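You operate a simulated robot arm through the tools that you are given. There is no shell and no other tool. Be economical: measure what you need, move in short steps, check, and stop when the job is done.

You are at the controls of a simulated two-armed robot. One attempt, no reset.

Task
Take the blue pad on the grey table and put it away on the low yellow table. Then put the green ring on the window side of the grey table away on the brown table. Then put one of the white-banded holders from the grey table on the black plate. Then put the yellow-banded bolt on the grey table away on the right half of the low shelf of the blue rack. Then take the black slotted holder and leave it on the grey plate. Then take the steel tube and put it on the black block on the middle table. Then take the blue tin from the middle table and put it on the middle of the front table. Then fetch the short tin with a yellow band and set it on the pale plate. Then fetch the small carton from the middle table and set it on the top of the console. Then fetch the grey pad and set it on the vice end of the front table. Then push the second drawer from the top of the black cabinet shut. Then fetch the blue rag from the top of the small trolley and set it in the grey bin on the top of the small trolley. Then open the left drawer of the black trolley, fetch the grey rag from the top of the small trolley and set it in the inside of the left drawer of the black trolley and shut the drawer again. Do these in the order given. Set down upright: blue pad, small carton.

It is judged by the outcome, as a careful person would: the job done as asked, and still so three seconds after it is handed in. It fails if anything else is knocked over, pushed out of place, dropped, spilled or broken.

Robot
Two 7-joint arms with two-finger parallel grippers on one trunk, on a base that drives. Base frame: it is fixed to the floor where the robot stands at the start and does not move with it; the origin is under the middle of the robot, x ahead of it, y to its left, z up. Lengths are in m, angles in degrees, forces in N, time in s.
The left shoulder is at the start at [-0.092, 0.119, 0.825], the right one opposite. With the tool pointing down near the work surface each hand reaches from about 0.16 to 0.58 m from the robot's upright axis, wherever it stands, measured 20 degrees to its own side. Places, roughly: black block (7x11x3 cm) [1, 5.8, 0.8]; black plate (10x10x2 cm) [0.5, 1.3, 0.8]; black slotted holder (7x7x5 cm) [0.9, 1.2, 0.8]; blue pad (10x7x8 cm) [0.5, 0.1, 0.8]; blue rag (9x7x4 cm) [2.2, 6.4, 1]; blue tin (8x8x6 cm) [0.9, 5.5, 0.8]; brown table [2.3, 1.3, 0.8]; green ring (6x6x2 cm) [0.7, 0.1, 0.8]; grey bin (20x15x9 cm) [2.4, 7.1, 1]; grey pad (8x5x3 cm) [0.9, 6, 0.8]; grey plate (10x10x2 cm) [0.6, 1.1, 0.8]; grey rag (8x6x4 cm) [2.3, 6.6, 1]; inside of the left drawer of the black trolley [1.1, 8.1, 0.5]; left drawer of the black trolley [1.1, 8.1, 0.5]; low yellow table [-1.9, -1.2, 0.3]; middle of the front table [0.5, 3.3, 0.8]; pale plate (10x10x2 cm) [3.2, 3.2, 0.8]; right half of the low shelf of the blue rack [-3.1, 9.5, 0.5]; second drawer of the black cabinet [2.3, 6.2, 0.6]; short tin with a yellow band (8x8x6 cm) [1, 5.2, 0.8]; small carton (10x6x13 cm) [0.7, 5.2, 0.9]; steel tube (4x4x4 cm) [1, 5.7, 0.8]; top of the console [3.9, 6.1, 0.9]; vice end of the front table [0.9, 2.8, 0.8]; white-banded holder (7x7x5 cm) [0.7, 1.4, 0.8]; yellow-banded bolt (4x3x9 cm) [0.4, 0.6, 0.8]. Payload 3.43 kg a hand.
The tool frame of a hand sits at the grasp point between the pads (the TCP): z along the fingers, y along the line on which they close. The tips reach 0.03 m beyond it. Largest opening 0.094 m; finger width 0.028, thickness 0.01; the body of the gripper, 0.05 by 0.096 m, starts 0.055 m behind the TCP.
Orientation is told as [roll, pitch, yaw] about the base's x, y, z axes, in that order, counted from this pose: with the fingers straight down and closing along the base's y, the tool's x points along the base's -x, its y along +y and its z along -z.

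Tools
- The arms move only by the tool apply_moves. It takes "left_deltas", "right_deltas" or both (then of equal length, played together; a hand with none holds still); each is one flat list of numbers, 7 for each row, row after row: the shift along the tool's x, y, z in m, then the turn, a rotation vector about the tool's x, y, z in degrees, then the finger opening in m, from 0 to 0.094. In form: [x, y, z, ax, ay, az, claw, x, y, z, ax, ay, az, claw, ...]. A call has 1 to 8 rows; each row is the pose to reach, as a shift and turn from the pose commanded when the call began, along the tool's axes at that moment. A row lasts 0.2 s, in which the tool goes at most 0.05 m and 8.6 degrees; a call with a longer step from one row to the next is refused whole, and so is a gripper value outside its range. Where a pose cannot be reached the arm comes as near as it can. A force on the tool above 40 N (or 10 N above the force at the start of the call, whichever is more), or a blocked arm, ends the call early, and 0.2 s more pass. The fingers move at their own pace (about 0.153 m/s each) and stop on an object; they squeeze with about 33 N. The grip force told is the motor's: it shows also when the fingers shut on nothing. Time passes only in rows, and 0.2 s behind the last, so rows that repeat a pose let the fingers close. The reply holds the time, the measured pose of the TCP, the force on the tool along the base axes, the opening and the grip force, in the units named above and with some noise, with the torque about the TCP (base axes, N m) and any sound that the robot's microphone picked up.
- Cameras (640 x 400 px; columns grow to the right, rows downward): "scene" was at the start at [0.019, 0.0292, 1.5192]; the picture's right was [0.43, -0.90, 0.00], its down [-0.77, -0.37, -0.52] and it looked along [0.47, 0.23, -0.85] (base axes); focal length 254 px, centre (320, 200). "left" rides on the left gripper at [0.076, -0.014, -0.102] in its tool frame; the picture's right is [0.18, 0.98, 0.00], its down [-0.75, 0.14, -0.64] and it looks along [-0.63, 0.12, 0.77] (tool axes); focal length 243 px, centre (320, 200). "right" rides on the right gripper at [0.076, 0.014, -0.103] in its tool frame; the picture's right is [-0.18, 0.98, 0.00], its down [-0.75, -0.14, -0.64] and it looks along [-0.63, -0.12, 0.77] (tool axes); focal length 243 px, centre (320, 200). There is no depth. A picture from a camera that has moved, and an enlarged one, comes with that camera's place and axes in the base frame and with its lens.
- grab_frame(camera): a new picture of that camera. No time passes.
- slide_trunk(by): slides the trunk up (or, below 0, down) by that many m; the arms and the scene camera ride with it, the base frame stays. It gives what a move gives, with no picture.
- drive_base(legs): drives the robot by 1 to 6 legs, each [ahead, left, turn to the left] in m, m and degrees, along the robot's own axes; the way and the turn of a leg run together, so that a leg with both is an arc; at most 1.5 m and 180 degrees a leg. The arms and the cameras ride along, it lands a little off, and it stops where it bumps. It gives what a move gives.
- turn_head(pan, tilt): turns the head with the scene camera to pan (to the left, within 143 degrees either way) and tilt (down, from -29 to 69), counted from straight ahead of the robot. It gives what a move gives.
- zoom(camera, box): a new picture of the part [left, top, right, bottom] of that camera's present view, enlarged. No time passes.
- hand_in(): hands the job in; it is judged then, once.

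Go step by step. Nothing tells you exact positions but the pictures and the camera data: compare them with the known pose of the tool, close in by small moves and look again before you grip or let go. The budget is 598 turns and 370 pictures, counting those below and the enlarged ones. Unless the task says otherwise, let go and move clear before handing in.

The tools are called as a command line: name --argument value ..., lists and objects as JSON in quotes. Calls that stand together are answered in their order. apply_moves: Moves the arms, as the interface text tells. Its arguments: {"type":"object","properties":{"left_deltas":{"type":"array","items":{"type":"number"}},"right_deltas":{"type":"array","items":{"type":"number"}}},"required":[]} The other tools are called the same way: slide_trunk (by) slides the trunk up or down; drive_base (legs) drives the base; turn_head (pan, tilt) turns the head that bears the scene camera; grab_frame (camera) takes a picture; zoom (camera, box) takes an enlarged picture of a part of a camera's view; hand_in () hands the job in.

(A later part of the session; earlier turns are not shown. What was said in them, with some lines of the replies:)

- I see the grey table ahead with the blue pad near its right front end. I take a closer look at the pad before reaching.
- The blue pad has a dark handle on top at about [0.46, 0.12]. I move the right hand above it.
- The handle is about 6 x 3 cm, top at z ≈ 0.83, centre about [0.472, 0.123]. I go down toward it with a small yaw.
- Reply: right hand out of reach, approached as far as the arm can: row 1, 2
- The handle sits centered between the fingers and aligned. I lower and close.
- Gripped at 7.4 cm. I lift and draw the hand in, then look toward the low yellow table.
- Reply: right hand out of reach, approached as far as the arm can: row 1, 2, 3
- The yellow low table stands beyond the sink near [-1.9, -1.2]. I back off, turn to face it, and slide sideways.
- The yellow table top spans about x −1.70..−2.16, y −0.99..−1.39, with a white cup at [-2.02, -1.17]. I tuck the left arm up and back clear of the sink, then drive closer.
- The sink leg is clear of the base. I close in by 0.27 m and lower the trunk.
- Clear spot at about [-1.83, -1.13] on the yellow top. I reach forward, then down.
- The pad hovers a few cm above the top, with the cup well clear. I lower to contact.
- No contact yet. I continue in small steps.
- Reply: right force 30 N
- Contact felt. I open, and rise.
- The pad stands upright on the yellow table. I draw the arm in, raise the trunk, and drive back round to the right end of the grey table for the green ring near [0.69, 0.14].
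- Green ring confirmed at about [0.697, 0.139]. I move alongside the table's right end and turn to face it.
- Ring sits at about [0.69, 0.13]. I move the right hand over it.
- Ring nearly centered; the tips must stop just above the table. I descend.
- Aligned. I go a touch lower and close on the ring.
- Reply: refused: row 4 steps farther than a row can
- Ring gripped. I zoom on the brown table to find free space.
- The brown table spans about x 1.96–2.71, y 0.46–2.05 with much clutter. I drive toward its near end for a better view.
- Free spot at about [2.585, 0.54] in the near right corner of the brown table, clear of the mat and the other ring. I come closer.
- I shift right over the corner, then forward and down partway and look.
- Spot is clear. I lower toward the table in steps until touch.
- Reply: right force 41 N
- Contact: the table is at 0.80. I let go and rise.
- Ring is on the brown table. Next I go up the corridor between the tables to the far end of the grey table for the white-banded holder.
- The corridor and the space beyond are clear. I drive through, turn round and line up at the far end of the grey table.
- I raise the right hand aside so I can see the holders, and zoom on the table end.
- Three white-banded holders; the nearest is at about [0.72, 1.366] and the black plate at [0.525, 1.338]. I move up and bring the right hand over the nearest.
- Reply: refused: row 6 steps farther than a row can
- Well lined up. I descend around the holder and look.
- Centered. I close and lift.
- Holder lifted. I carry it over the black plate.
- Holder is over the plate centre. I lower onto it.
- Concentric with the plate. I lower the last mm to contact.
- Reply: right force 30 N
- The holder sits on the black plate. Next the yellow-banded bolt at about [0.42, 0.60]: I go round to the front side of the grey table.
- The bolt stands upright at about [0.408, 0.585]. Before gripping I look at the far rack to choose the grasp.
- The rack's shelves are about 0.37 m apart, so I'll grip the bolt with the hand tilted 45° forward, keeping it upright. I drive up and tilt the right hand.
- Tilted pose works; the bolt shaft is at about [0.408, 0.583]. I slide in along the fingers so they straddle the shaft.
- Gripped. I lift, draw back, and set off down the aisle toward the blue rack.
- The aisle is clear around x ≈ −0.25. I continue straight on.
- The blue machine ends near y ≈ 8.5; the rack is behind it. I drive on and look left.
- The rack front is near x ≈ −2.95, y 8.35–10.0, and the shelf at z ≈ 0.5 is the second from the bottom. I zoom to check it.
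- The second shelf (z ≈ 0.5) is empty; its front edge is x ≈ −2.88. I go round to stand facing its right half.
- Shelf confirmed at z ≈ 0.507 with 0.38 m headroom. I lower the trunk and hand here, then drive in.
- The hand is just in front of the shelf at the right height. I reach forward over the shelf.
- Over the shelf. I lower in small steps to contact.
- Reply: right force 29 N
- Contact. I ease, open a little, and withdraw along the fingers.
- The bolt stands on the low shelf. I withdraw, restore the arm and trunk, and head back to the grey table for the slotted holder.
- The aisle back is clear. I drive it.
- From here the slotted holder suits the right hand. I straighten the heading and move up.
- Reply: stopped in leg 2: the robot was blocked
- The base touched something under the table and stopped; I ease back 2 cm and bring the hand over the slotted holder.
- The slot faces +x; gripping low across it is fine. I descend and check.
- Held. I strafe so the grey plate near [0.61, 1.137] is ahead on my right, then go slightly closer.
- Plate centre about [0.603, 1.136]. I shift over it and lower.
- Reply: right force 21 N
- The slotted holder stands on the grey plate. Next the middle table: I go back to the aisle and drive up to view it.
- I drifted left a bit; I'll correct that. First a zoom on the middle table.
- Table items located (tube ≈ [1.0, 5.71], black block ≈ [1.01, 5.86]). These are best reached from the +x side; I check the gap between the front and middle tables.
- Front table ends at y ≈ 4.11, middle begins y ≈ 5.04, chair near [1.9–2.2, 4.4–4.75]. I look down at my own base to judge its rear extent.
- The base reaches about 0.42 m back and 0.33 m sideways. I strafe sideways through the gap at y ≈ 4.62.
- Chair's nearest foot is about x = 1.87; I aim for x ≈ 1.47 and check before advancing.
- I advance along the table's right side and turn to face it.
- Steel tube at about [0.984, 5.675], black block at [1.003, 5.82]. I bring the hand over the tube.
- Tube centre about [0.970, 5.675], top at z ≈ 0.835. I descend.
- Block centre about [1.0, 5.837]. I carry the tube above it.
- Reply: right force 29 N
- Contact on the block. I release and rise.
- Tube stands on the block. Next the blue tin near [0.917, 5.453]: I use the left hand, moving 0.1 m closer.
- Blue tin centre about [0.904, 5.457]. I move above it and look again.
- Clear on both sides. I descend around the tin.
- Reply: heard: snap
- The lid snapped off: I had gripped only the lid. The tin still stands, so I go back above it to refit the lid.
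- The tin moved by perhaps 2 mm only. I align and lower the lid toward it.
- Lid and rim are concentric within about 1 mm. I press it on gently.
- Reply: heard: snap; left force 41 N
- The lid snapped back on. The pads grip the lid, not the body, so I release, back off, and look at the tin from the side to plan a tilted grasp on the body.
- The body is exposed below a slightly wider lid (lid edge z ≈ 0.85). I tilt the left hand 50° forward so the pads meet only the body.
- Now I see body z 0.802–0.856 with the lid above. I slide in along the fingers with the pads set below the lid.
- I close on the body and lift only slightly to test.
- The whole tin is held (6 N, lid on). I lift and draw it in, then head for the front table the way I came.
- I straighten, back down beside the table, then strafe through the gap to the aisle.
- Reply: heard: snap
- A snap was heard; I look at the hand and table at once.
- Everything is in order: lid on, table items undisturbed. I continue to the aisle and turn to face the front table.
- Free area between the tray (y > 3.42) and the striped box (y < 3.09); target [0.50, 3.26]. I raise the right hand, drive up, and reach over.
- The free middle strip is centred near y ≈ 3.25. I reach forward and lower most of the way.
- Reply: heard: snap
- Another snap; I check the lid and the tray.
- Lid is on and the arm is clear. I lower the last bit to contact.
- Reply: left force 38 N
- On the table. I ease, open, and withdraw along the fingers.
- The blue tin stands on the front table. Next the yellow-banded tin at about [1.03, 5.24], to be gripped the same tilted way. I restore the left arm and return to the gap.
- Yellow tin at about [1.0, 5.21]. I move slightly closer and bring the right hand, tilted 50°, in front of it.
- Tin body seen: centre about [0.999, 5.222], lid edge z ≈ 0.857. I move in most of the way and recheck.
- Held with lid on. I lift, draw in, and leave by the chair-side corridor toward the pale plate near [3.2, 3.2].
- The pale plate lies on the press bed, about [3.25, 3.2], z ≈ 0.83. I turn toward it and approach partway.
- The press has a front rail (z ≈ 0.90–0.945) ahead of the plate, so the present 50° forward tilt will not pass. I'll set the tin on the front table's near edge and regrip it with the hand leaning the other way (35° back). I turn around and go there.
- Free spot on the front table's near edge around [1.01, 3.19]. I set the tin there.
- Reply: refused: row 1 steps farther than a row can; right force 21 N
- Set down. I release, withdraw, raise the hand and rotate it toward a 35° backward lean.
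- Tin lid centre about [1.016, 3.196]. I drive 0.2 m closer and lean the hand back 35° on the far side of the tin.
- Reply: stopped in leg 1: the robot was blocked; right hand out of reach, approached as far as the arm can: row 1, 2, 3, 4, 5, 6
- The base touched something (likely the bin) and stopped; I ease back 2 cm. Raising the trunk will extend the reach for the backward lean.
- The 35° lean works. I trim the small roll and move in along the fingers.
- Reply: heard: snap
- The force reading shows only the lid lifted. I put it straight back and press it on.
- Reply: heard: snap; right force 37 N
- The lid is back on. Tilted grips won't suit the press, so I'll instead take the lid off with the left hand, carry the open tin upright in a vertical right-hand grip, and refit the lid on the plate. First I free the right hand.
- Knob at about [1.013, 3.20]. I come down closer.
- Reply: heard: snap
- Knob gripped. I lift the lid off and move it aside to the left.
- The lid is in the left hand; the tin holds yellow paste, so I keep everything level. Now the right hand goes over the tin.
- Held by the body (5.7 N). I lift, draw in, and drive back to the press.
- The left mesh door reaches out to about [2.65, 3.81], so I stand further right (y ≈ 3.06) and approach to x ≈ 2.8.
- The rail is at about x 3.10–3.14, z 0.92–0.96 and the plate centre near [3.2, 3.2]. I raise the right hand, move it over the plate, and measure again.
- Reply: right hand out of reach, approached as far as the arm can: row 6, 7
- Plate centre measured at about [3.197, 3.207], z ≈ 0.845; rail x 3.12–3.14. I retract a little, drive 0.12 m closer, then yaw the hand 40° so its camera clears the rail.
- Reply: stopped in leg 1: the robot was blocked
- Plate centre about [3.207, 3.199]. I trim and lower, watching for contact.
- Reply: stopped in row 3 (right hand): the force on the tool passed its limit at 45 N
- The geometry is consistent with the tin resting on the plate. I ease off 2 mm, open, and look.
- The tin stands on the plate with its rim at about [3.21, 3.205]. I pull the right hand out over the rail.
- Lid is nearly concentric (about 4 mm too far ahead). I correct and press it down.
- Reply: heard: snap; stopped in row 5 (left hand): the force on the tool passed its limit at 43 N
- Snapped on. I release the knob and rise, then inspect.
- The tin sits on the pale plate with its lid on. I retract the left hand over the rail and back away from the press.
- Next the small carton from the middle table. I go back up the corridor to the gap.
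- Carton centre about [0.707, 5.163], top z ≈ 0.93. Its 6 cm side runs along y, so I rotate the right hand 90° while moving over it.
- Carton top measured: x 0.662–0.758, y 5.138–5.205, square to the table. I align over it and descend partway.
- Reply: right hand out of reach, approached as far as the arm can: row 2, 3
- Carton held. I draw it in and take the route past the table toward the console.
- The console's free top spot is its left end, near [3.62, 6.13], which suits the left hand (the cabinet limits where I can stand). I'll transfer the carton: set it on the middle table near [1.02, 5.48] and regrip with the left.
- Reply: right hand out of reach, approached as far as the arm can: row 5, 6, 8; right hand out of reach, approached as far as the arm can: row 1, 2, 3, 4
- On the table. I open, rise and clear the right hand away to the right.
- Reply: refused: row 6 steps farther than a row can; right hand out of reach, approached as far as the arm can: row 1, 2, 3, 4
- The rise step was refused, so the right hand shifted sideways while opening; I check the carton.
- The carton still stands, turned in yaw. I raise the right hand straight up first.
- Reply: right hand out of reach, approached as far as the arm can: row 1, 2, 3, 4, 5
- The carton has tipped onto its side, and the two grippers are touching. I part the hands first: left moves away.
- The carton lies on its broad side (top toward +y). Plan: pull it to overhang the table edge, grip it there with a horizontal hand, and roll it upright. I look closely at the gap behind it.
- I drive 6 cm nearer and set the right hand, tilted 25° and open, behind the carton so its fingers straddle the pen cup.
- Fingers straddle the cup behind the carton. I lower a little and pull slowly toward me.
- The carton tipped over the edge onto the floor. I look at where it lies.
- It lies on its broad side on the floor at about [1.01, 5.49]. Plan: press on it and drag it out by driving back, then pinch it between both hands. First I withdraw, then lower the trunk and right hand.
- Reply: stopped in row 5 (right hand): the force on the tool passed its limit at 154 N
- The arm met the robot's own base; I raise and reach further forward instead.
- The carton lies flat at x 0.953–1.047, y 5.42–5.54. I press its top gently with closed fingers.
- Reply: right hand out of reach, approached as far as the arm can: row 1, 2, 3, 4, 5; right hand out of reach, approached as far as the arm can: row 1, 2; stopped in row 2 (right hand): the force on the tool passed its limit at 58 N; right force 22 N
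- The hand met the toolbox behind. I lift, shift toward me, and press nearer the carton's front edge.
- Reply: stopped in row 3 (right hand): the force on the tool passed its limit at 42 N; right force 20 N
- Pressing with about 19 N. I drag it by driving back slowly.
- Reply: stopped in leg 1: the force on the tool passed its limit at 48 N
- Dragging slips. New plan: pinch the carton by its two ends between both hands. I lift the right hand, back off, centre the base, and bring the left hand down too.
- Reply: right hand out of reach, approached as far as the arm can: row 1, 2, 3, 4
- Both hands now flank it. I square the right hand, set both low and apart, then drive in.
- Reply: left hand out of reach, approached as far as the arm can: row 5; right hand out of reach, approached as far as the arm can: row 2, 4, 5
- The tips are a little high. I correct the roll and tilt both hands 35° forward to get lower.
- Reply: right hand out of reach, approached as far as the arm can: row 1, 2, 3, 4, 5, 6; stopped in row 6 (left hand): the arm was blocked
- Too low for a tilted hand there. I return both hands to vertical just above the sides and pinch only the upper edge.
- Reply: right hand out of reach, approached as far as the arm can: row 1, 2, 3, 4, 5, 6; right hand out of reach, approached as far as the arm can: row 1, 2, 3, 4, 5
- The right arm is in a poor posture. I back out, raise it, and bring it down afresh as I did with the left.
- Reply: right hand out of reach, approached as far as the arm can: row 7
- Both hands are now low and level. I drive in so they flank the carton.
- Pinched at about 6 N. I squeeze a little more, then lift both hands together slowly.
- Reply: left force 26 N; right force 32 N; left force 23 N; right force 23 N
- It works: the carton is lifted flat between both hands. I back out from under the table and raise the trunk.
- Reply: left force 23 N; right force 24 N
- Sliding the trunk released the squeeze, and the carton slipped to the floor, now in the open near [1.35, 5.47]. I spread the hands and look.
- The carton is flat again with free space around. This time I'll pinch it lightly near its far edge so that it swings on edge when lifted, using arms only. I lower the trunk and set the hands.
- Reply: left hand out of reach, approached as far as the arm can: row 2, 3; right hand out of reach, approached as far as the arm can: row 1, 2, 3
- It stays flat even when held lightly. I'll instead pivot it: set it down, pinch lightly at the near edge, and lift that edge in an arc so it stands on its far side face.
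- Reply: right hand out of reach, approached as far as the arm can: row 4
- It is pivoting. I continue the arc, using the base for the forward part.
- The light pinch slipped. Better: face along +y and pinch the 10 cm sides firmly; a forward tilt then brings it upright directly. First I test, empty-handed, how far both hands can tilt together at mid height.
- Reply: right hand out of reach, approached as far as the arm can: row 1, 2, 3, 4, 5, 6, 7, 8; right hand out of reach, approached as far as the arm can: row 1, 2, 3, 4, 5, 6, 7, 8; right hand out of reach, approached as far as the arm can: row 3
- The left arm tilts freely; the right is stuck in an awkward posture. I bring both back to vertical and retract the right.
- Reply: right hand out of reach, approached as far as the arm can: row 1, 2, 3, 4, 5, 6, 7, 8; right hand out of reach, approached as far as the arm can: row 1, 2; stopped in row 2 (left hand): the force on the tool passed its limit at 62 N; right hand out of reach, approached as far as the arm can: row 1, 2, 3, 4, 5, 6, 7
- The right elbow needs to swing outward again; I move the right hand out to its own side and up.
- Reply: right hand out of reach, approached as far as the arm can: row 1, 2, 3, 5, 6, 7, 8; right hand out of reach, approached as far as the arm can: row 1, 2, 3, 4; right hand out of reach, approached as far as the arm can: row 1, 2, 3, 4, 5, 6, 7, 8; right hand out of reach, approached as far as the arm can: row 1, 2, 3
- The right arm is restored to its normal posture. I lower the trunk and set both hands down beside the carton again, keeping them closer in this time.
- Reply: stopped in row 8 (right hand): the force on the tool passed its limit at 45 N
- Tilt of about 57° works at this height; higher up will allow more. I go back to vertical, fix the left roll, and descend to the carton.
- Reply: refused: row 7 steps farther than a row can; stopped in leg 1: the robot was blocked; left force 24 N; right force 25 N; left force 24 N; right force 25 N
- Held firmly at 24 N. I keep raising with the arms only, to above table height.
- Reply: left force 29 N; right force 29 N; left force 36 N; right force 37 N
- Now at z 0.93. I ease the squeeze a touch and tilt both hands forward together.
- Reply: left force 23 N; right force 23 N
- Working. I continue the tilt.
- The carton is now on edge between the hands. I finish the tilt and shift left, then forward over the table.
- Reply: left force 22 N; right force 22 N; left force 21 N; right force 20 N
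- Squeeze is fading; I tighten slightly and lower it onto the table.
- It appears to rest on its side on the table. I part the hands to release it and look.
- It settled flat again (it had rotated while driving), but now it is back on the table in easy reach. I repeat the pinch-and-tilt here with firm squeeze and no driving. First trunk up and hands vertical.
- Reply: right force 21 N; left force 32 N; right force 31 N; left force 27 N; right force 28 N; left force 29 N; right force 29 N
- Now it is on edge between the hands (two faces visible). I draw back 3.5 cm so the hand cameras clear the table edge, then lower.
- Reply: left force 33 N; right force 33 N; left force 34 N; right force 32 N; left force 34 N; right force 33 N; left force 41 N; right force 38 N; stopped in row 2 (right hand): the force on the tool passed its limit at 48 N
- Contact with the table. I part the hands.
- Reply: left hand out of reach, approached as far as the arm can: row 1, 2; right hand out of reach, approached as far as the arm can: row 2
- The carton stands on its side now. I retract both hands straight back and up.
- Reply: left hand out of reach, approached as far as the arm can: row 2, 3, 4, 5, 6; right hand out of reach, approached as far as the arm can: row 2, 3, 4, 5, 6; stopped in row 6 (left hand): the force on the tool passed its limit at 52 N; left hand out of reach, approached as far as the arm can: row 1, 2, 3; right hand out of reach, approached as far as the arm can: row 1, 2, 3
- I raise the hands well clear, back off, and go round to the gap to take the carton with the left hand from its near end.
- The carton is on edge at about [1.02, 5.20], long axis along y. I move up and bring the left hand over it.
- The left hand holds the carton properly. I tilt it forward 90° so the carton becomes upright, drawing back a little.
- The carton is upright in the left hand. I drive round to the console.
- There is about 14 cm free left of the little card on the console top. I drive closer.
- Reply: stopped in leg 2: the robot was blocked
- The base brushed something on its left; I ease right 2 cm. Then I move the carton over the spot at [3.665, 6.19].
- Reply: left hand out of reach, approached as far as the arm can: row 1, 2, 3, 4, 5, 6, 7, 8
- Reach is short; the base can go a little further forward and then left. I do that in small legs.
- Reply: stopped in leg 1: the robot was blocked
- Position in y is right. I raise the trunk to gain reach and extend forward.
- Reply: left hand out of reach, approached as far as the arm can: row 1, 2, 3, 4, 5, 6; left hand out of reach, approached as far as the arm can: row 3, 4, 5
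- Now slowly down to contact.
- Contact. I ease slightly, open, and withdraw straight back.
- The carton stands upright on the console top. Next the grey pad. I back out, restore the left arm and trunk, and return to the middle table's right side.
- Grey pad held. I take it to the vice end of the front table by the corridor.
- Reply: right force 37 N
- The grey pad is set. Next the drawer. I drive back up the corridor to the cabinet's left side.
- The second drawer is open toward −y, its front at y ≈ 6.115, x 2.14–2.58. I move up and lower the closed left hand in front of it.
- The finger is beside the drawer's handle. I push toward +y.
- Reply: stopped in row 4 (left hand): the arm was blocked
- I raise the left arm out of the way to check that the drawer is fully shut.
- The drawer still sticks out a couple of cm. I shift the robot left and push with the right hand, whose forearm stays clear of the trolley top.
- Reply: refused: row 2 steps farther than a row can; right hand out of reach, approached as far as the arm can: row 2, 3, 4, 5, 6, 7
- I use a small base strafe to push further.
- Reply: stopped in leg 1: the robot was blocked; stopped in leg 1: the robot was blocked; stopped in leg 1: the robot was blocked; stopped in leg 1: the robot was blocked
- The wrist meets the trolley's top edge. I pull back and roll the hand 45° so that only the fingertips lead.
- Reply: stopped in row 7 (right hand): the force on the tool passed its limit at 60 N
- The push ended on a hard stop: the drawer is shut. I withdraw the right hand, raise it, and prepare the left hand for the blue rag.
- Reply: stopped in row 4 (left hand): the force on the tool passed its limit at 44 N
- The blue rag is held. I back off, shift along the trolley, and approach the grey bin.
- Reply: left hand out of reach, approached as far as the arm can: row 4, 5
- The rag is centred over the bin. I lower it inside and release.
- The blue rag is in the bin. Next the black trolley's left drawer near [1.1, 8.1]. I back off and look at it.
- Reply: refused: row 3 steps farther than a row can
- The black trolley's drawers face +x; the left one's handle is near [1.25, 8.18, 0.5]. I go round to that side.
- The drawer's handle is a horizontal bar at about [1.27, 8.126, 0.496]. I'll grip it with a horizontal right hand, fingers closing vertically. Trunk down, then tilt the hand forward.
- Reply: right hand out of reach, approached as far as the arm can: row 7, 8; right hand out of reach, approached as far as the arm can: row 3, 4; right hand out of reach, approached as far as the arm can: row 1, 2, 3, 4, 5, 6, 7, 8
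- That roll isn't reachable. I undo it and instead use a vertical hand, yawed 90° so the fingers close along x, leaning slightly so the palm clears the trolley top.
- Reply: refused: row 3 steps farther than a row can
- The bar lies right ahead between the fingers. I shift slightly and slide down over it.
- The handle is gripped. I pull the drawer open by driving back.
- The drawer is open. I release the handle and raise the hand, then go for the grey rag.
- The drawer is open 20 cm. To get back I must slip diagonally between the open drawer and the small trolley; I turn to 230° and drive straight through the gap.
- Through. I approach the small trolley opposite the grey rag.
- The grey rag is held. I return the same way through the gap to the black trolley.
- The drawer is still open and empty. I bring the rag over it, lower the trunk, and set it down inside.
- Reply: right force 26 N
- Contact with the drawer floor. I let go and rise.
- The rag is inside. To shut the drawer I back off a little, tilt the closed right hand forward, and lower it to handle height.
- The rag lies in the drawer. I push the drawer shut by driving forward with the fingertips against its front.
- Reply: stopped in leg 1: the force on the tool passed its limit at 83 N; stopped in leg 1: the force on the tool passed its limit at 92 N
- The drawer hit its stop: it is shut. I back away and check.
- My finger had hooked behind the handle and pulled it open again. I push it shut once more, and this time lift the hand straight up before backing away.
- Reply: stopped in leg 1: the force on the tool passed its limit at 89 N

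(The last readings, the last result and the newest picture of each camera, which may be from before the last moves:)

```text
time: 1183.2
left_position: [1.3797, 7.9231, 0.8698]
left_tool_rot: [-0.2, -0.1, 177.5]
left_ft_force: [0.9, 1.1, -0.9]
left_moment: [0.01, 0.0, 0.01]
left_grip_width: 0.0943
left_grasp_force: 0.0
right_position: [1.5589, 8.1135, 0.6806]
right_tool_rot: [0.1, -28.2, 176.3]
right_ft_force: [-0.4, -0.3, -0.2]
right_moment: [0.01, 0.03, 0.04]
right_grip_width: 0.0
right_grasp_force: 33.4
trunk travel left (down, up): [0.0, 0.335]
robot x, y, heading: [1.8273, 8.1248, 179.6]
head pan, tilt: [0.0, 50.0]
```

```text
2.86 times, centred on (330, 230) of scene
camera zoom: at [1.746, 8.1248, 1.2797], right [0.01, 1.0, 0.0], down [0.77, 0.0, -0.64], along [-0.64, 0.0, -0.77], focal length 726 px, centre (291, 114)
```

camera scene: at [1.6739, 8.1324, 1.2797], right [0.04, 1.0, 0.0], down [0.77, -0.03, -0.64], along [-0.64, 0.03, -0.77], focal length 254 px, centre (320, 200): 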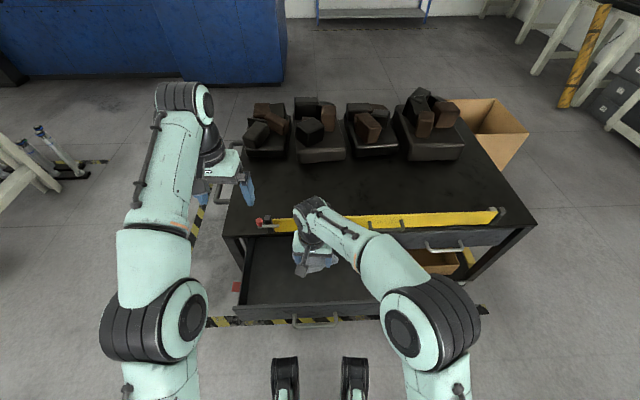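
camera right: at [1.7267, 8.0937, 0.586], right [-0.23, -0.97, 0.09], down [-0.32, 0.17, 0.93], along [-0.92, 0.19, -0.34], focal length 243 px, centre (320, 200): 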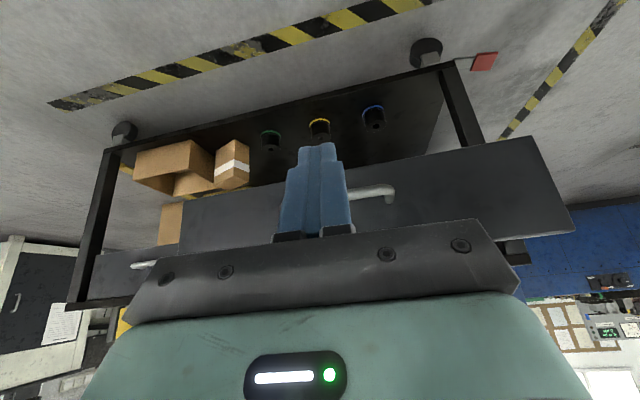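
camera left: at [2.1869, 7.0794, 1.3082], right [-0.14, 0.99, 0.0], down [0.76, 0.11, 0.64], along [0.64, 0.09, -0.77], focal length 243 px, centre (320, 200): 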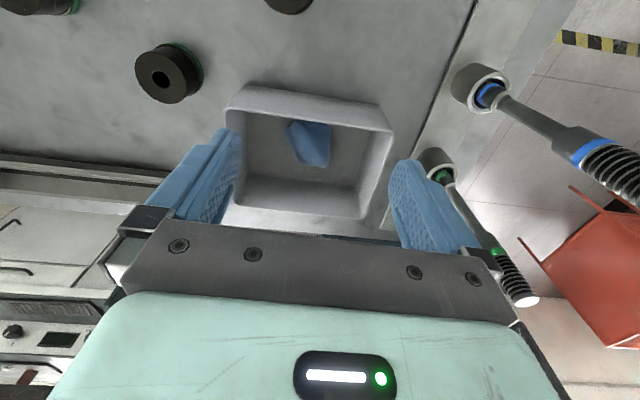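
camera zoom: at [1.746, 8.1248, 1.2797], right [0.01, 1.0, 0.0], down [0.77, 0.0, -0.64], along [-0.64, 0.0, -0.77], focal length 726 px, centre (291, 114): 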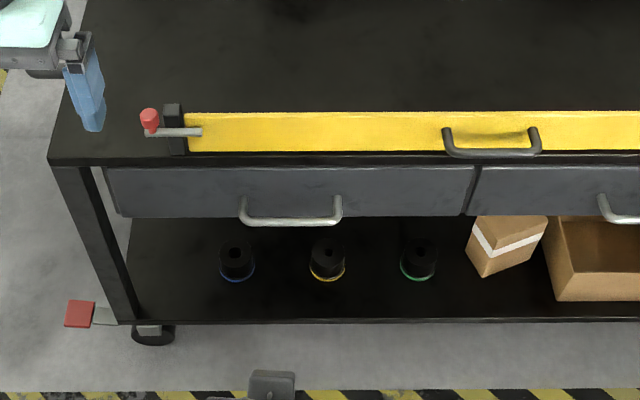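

Nearly flush. I give a final push beside the handle (no bar there to hook).

apply_moves --right_deltas '[0.012, 0, 0.022, 0, 0, 0, 0, 0.03, 0, 0.055, 0, 0, 0, 0, 0.048, 0, 0.088, 0, 0, 0, 0, 0.066, 0, 0.121, 0, 0, 0, 0, 0.072, 0, 0.132, 0, 0, 0, 0]'

drive_base --legs '[[0, 0.09, 0.3], [0.27, 0, 0]]'

drive_base --legs '[[0.05, 0, 0]]'

```text
time: 1184.4
left_position: [1.3797, 7.9227, 0.87]
left_tool_rot: [-0.1, -0.1, 177.3]
left_ft_force: [0.2, -0.1, 1.4]
left_moment: [0.04, 0.02, 0.02]
left_grip_width: 0.094
left_grasp_force: 0.0
right_position: [1.5626, 8.1112, 0.5307]
right_tool_rot: [0.2, -28.1, 176.1]
right_ft_force: [-0.4, 0.0, 0.4]
right_moment: [0.02, -0.01, 0.02]
right_grip_width: 0.0
right_grasp_force: 32.5
trunk travel left (down, up): [0.0, 0.335]
robot x, y, heading: [1.8291, 8.1214, 179.9]
head pan, tilt: [0.0, 50.0]
```

```text
time: 1187.4
left_position: [1.1116, 7.8271, 0.8688]
left_tool_rot: [-0.1, -0.2, 177.8]
left_ft_force: [-0.3, 0.0, -0.5]
left_moment: [-0.01, 0.02, 0.01]
left_grip_width: 0.0939
left_grasp_force: 0.1
right_position: [1.2897, 8.0172, 0.5309]
right_tool_rot: [0.1, -28.2, 176.9]
right_ft_force: [-0.4, 0.3, 0.3]
right_moment: [0.03, -0.02, 0.03]
right_grip_width: 0.0
right_grasp_force: 32.7
trunk travel left (down, up): [0.0, 0.335]
robot x, y, heading: [1.5537, 8.033, -179.9]
head pan, tilt: [0.0, 50.0]
```

```text
time: 1188.4
left_position: [1.0603, 7.8271, 0.87]
left_tool_rot: [-0.1, -0.1, 177.9]
left_ft_force: [-0.2, 0.4, -0.4]
left_moment: [-0.02, 0.02, 0.0]
left_grip_width: 0.0939
left_grasp_force: 0.0
right_position: [1.2518, 8.0167, 0.5308]
right_tool_rot: [0.1, -27.0, 177.2]
right_ft_force: [0.3, -0.2, 0.1]
right_moment: [0.0, -0.03, -0.02]
right_grip_width: 0.0
right_grasp_force: 32.8
trunk travel left (down, up): [0.0, 0.335]
robot x, y, heading: [1.508, 8.0334, -179.8]
head pan, tilt: [0.0, 50.0]
stopped in leg 1: the force on the tool passed its limit at 106 N (the readings are from after the stop); the commanded pose is now the measured one
```

drive_base --legs '[[-0.4, 0, 0]]'

zoom --camera "scene" --box '[220, 130, 500, 300]'

```text
time: 1190.8
left_position: [1.4424, 7.8264, 0.8696]
left_tool_rot: [-0.1, -0.1, 178.4]
left_ft_force: [0.1, 0.8, -0.4]
left_moment: [0.02, 0.02, -0.01]
left_grip_width: 0.094
left_grasp_force: 0.1
right_position: [1.6313, 8.0166, 0.5292]
right_tool_rot: [0.2, -27.0, 177.7]
right_ft_force: [0.1, -0.4, -0.4]
right_moment: [0.02, 0.03, -0.01]
right_grip_width: 0.0003
right_grasp_force: 32.9
trunk travel left (down, up): [0.0, 0.335]
robot x, y, heading: [1.8889, 8.0361, -179.2]
head pan, tilt: [0.0, 50.0]
```

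```text
2.29 times, centred on (360, 215) of scene
camera zoom: at [1.8052, 8.0351, 1.2797], right [-0.01, 1.0, 0.0], down [0.77, 0.01, -0.64], along [-0.64, -0.01, -0.77], focal length 581 px, centre (229, 166)
```

zoom: 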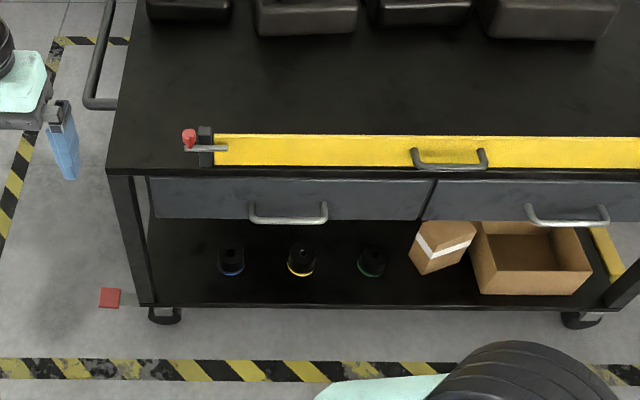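

Both drawers are flush now. I restore the arms and do a last check that the cabinet's second drawer stayed shut.

apply_moves --right_deltas '[0, 0, -0.03, 0, 7, 0, 0, 0, 0, -0.06, 0, 14, 0, 0, 0, 0, -0.09, 0, 21, 0, 0, 0, 0, -0.12, 0, 27, 0, 0, 0, 0, -0.15, 0, 27, 0, 0]'

slide_trunk --by 0.25

drive_base --legs '[[0.38, 0, -0.8], [0, 1.2, 0], [0, 1.05, 0]]'

turn_head --pan 143 --tilt 35

grab_frame --camera "scene"

```text
time: 1192.0
left_position: [1.4433, 7.8261, 0.8688]
left_tool_rot: [-0.1, 0.0, 178.2]
left_ft_force: [-0.2, -0.1, -0.1]
left_moment: [0.0, -0.04, -0.04]
left_grip_width: 0.0939
left_grasp_force: 0.1
right_position: [1.6997, 8.0138, 0.6626]
right_tool_rot: [0.1, 0.2, 177.8]
right_ft_force: [1.5, -0.4, 0.0]
right_moment: [0.05, 0.04, -0.03]
right_grip_width: 0.0002
right_grasp_force: 33.1
trunk travel left (down, up): [0.0, 0.335]
robot x, y, heading: [1.8864, 8.0366, -179.5]
head pan, tilt: [0.0, 50.0]
```

```text
time: 1194.6
left_position: [1.443, 7.8268, 1.1192]
left_tool_rot: [-0.1, 0.0, 178.3]
left_ft_force: [0.8, 0.0, 0.6]
left_moment: [-0.01, 0.04, -0.01]
left_grip_width: 0.094
left_grasp_force: 0.1
right_position: [1.6992, 8.0138, 0.913]
right_tool_rot: [0.1, -0.1, 177.8]
right_ft_force: [0.3, 0.4, 0.5]
right_moment: [-0.02, 0.03, 0.01]
right_grip_width: 0.0001
right_grasp_force: 33.0
trunk travel left (down, up): [-0.25, 0.085]
robot x, y, heading: [1.8856, 8.0323, -179.2]
head pan, tilt: [0.0, 50.0]
```

```text
time: 1216.5
left_position: [1.1242, 5.5617, 1.1192]
left_tool_rot: [-0.1, 0.0, -179.3]
left_ft_force: [0.0, -0.2, 0.1]
left_moment: [0.01, 0.0, -0.03]
left_grip_width: 0.0938
left_grasp_force: 0.0
right_position: [1.3748, 5.7594, 0.9137]
right_tool_rot: [0.1, 0.0, -179.7]
right_ft_force: [-0.1, -0.6, -0.2]
right_moment: [-0.01, 0.0, 0.0]
right_grip_width: 0.0
right_grasp_force: 33.0
trunk travel left (down, up): [-0.25, 0.085]
robot x, y, heading: [1.5573, 5.7897, -177.0]
head pan, tilt: [0.0, 50.0]
```

```text
time: 1218.7
left_position: [1.125, 5.5607, 1.1195]
left_tool_rot: [-0.2, -0.1, -179.4]
left_ft_force: [0.1, 0.1, 0.1]
left_moment: [-0.02, -0.01, -0.03]
left_grip_width: 0.0941
left_grasp_force: 0.1
right_position: [1.3732, 5.76, 0.9119]
right_tool_rot: [0.2, 0.0, -179.8]
right_ft_force: [0.5, 0.0, -0.4]
right_moment: [-0.01, -0.05, 0.01]
right_grip_width: 0.0
right_grasp_force: 33.2
trunk travel left (down, up): [-0.25, 0.085]
robot x, y, heading: [1.5597, 5.7887, -176.8]
head pan, tilt: [143.0, 35.0]
```

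```text
27 pictures are left
camera scene: at [1.6774, 5.7424, 1.5518], right [-0.56, -0.83, 0.0], down [-0.48, 0.32, -0.82], along [0.68, -0.46, -0.57], focal length 254 px, centre (320, 200)
```

scene: 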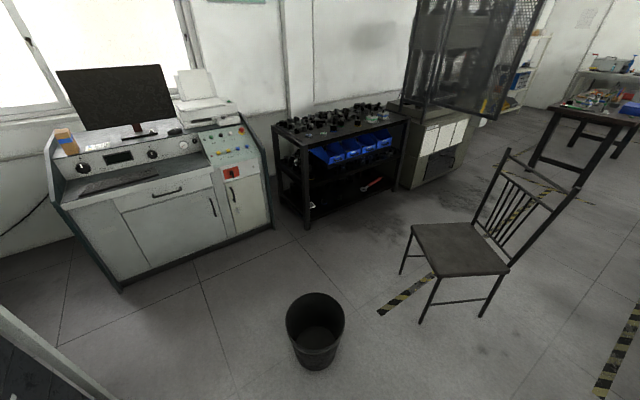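

turn_head --pan -143 --tilt 40

grab_frame --camera "scene"

```text
time: 1222.7
left_position: [1.1253, 5.5606, 1.1184]
left_tool_rot: [-0.1, -0.1, -179.3]
left_ft_force: [-0.6, 0.1, 0.5]
left_moment: [-0.01, 0.02, -0.01]
left_grip_width: 0.0941
left_grasp_force: 0.0
right_position: [1.374, 5.7602, 0.9134]
right_tool_rot: [0.1, 0.0, -179.8]
right_ft_force: [-0.4, -0.9, -0.2]
right_moment: [0.02, 0.02, -0.03]
right_grip_width: 0.0
right_grasp_force: 33.2
trunk travel left (down, up): [-0.25, 0.085]
robot x, y, heading: [1.5571, 5.7883, -177.0]
head pan, tilt: [-143.0, 40.0]
```

```text
26 pictures are left
camera scene: at [1.6693, 5.8463, 1.5443], right [0.64, -0.76, 0.0], down [-0.49, -0.41, -0.77], along [0.59, 0.49, -0.64], focal length 254 px, centre (320, 200)
```

scene: 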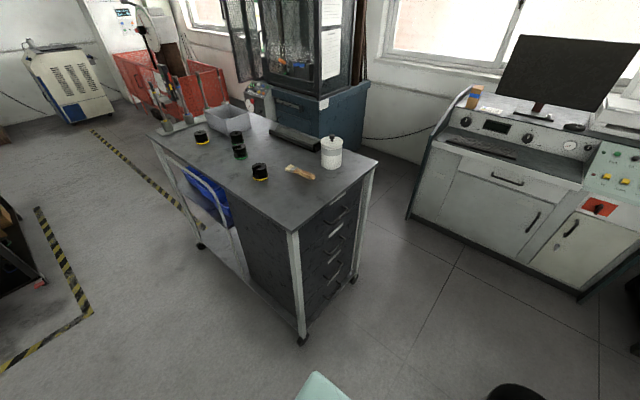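

All four cabinet drawers are flush, the trolley items stand undisturbed, and every placement was checked. Both hands are empty and clear, so I hand in.

hand_in

```text
The job is handed in.
```

I did all thirteen jobs in the order you gave and handed the work in, but it was not clean: I dropped the small carton on the floor twice and briefly popped the lids off two tins.

- **Small carton:** it tipped over on the middle table and then fell to the floor while I was trying to set it upright. I picked it up with both hands, slipped once, and carried it to the console. It now stands upright on the console top and shows no damage in the pictures.
- **Blue tin and yellow-banded tin:** the lids snapped off when I first gripped them. I pressed both back on. To get the yellow-banded tin over the press rail, I carried it open and refitted the lid on the pale plate.
- **Left drawer of the black trolley:** my finger caught the handle and pulled it open again after the first push. I shut it again with the grey rag inside.
- **Bumps:** the base touched furniture or the bin under the front table a few times and stopped each time. In the later pictures nothing looked displaced.

At the end I looked back at the cabinet, the small trolley and the console. The cabinet drawers were shut, the trolley items were standing, and the carton was upright. The other placements I checked only at the moment I let go.
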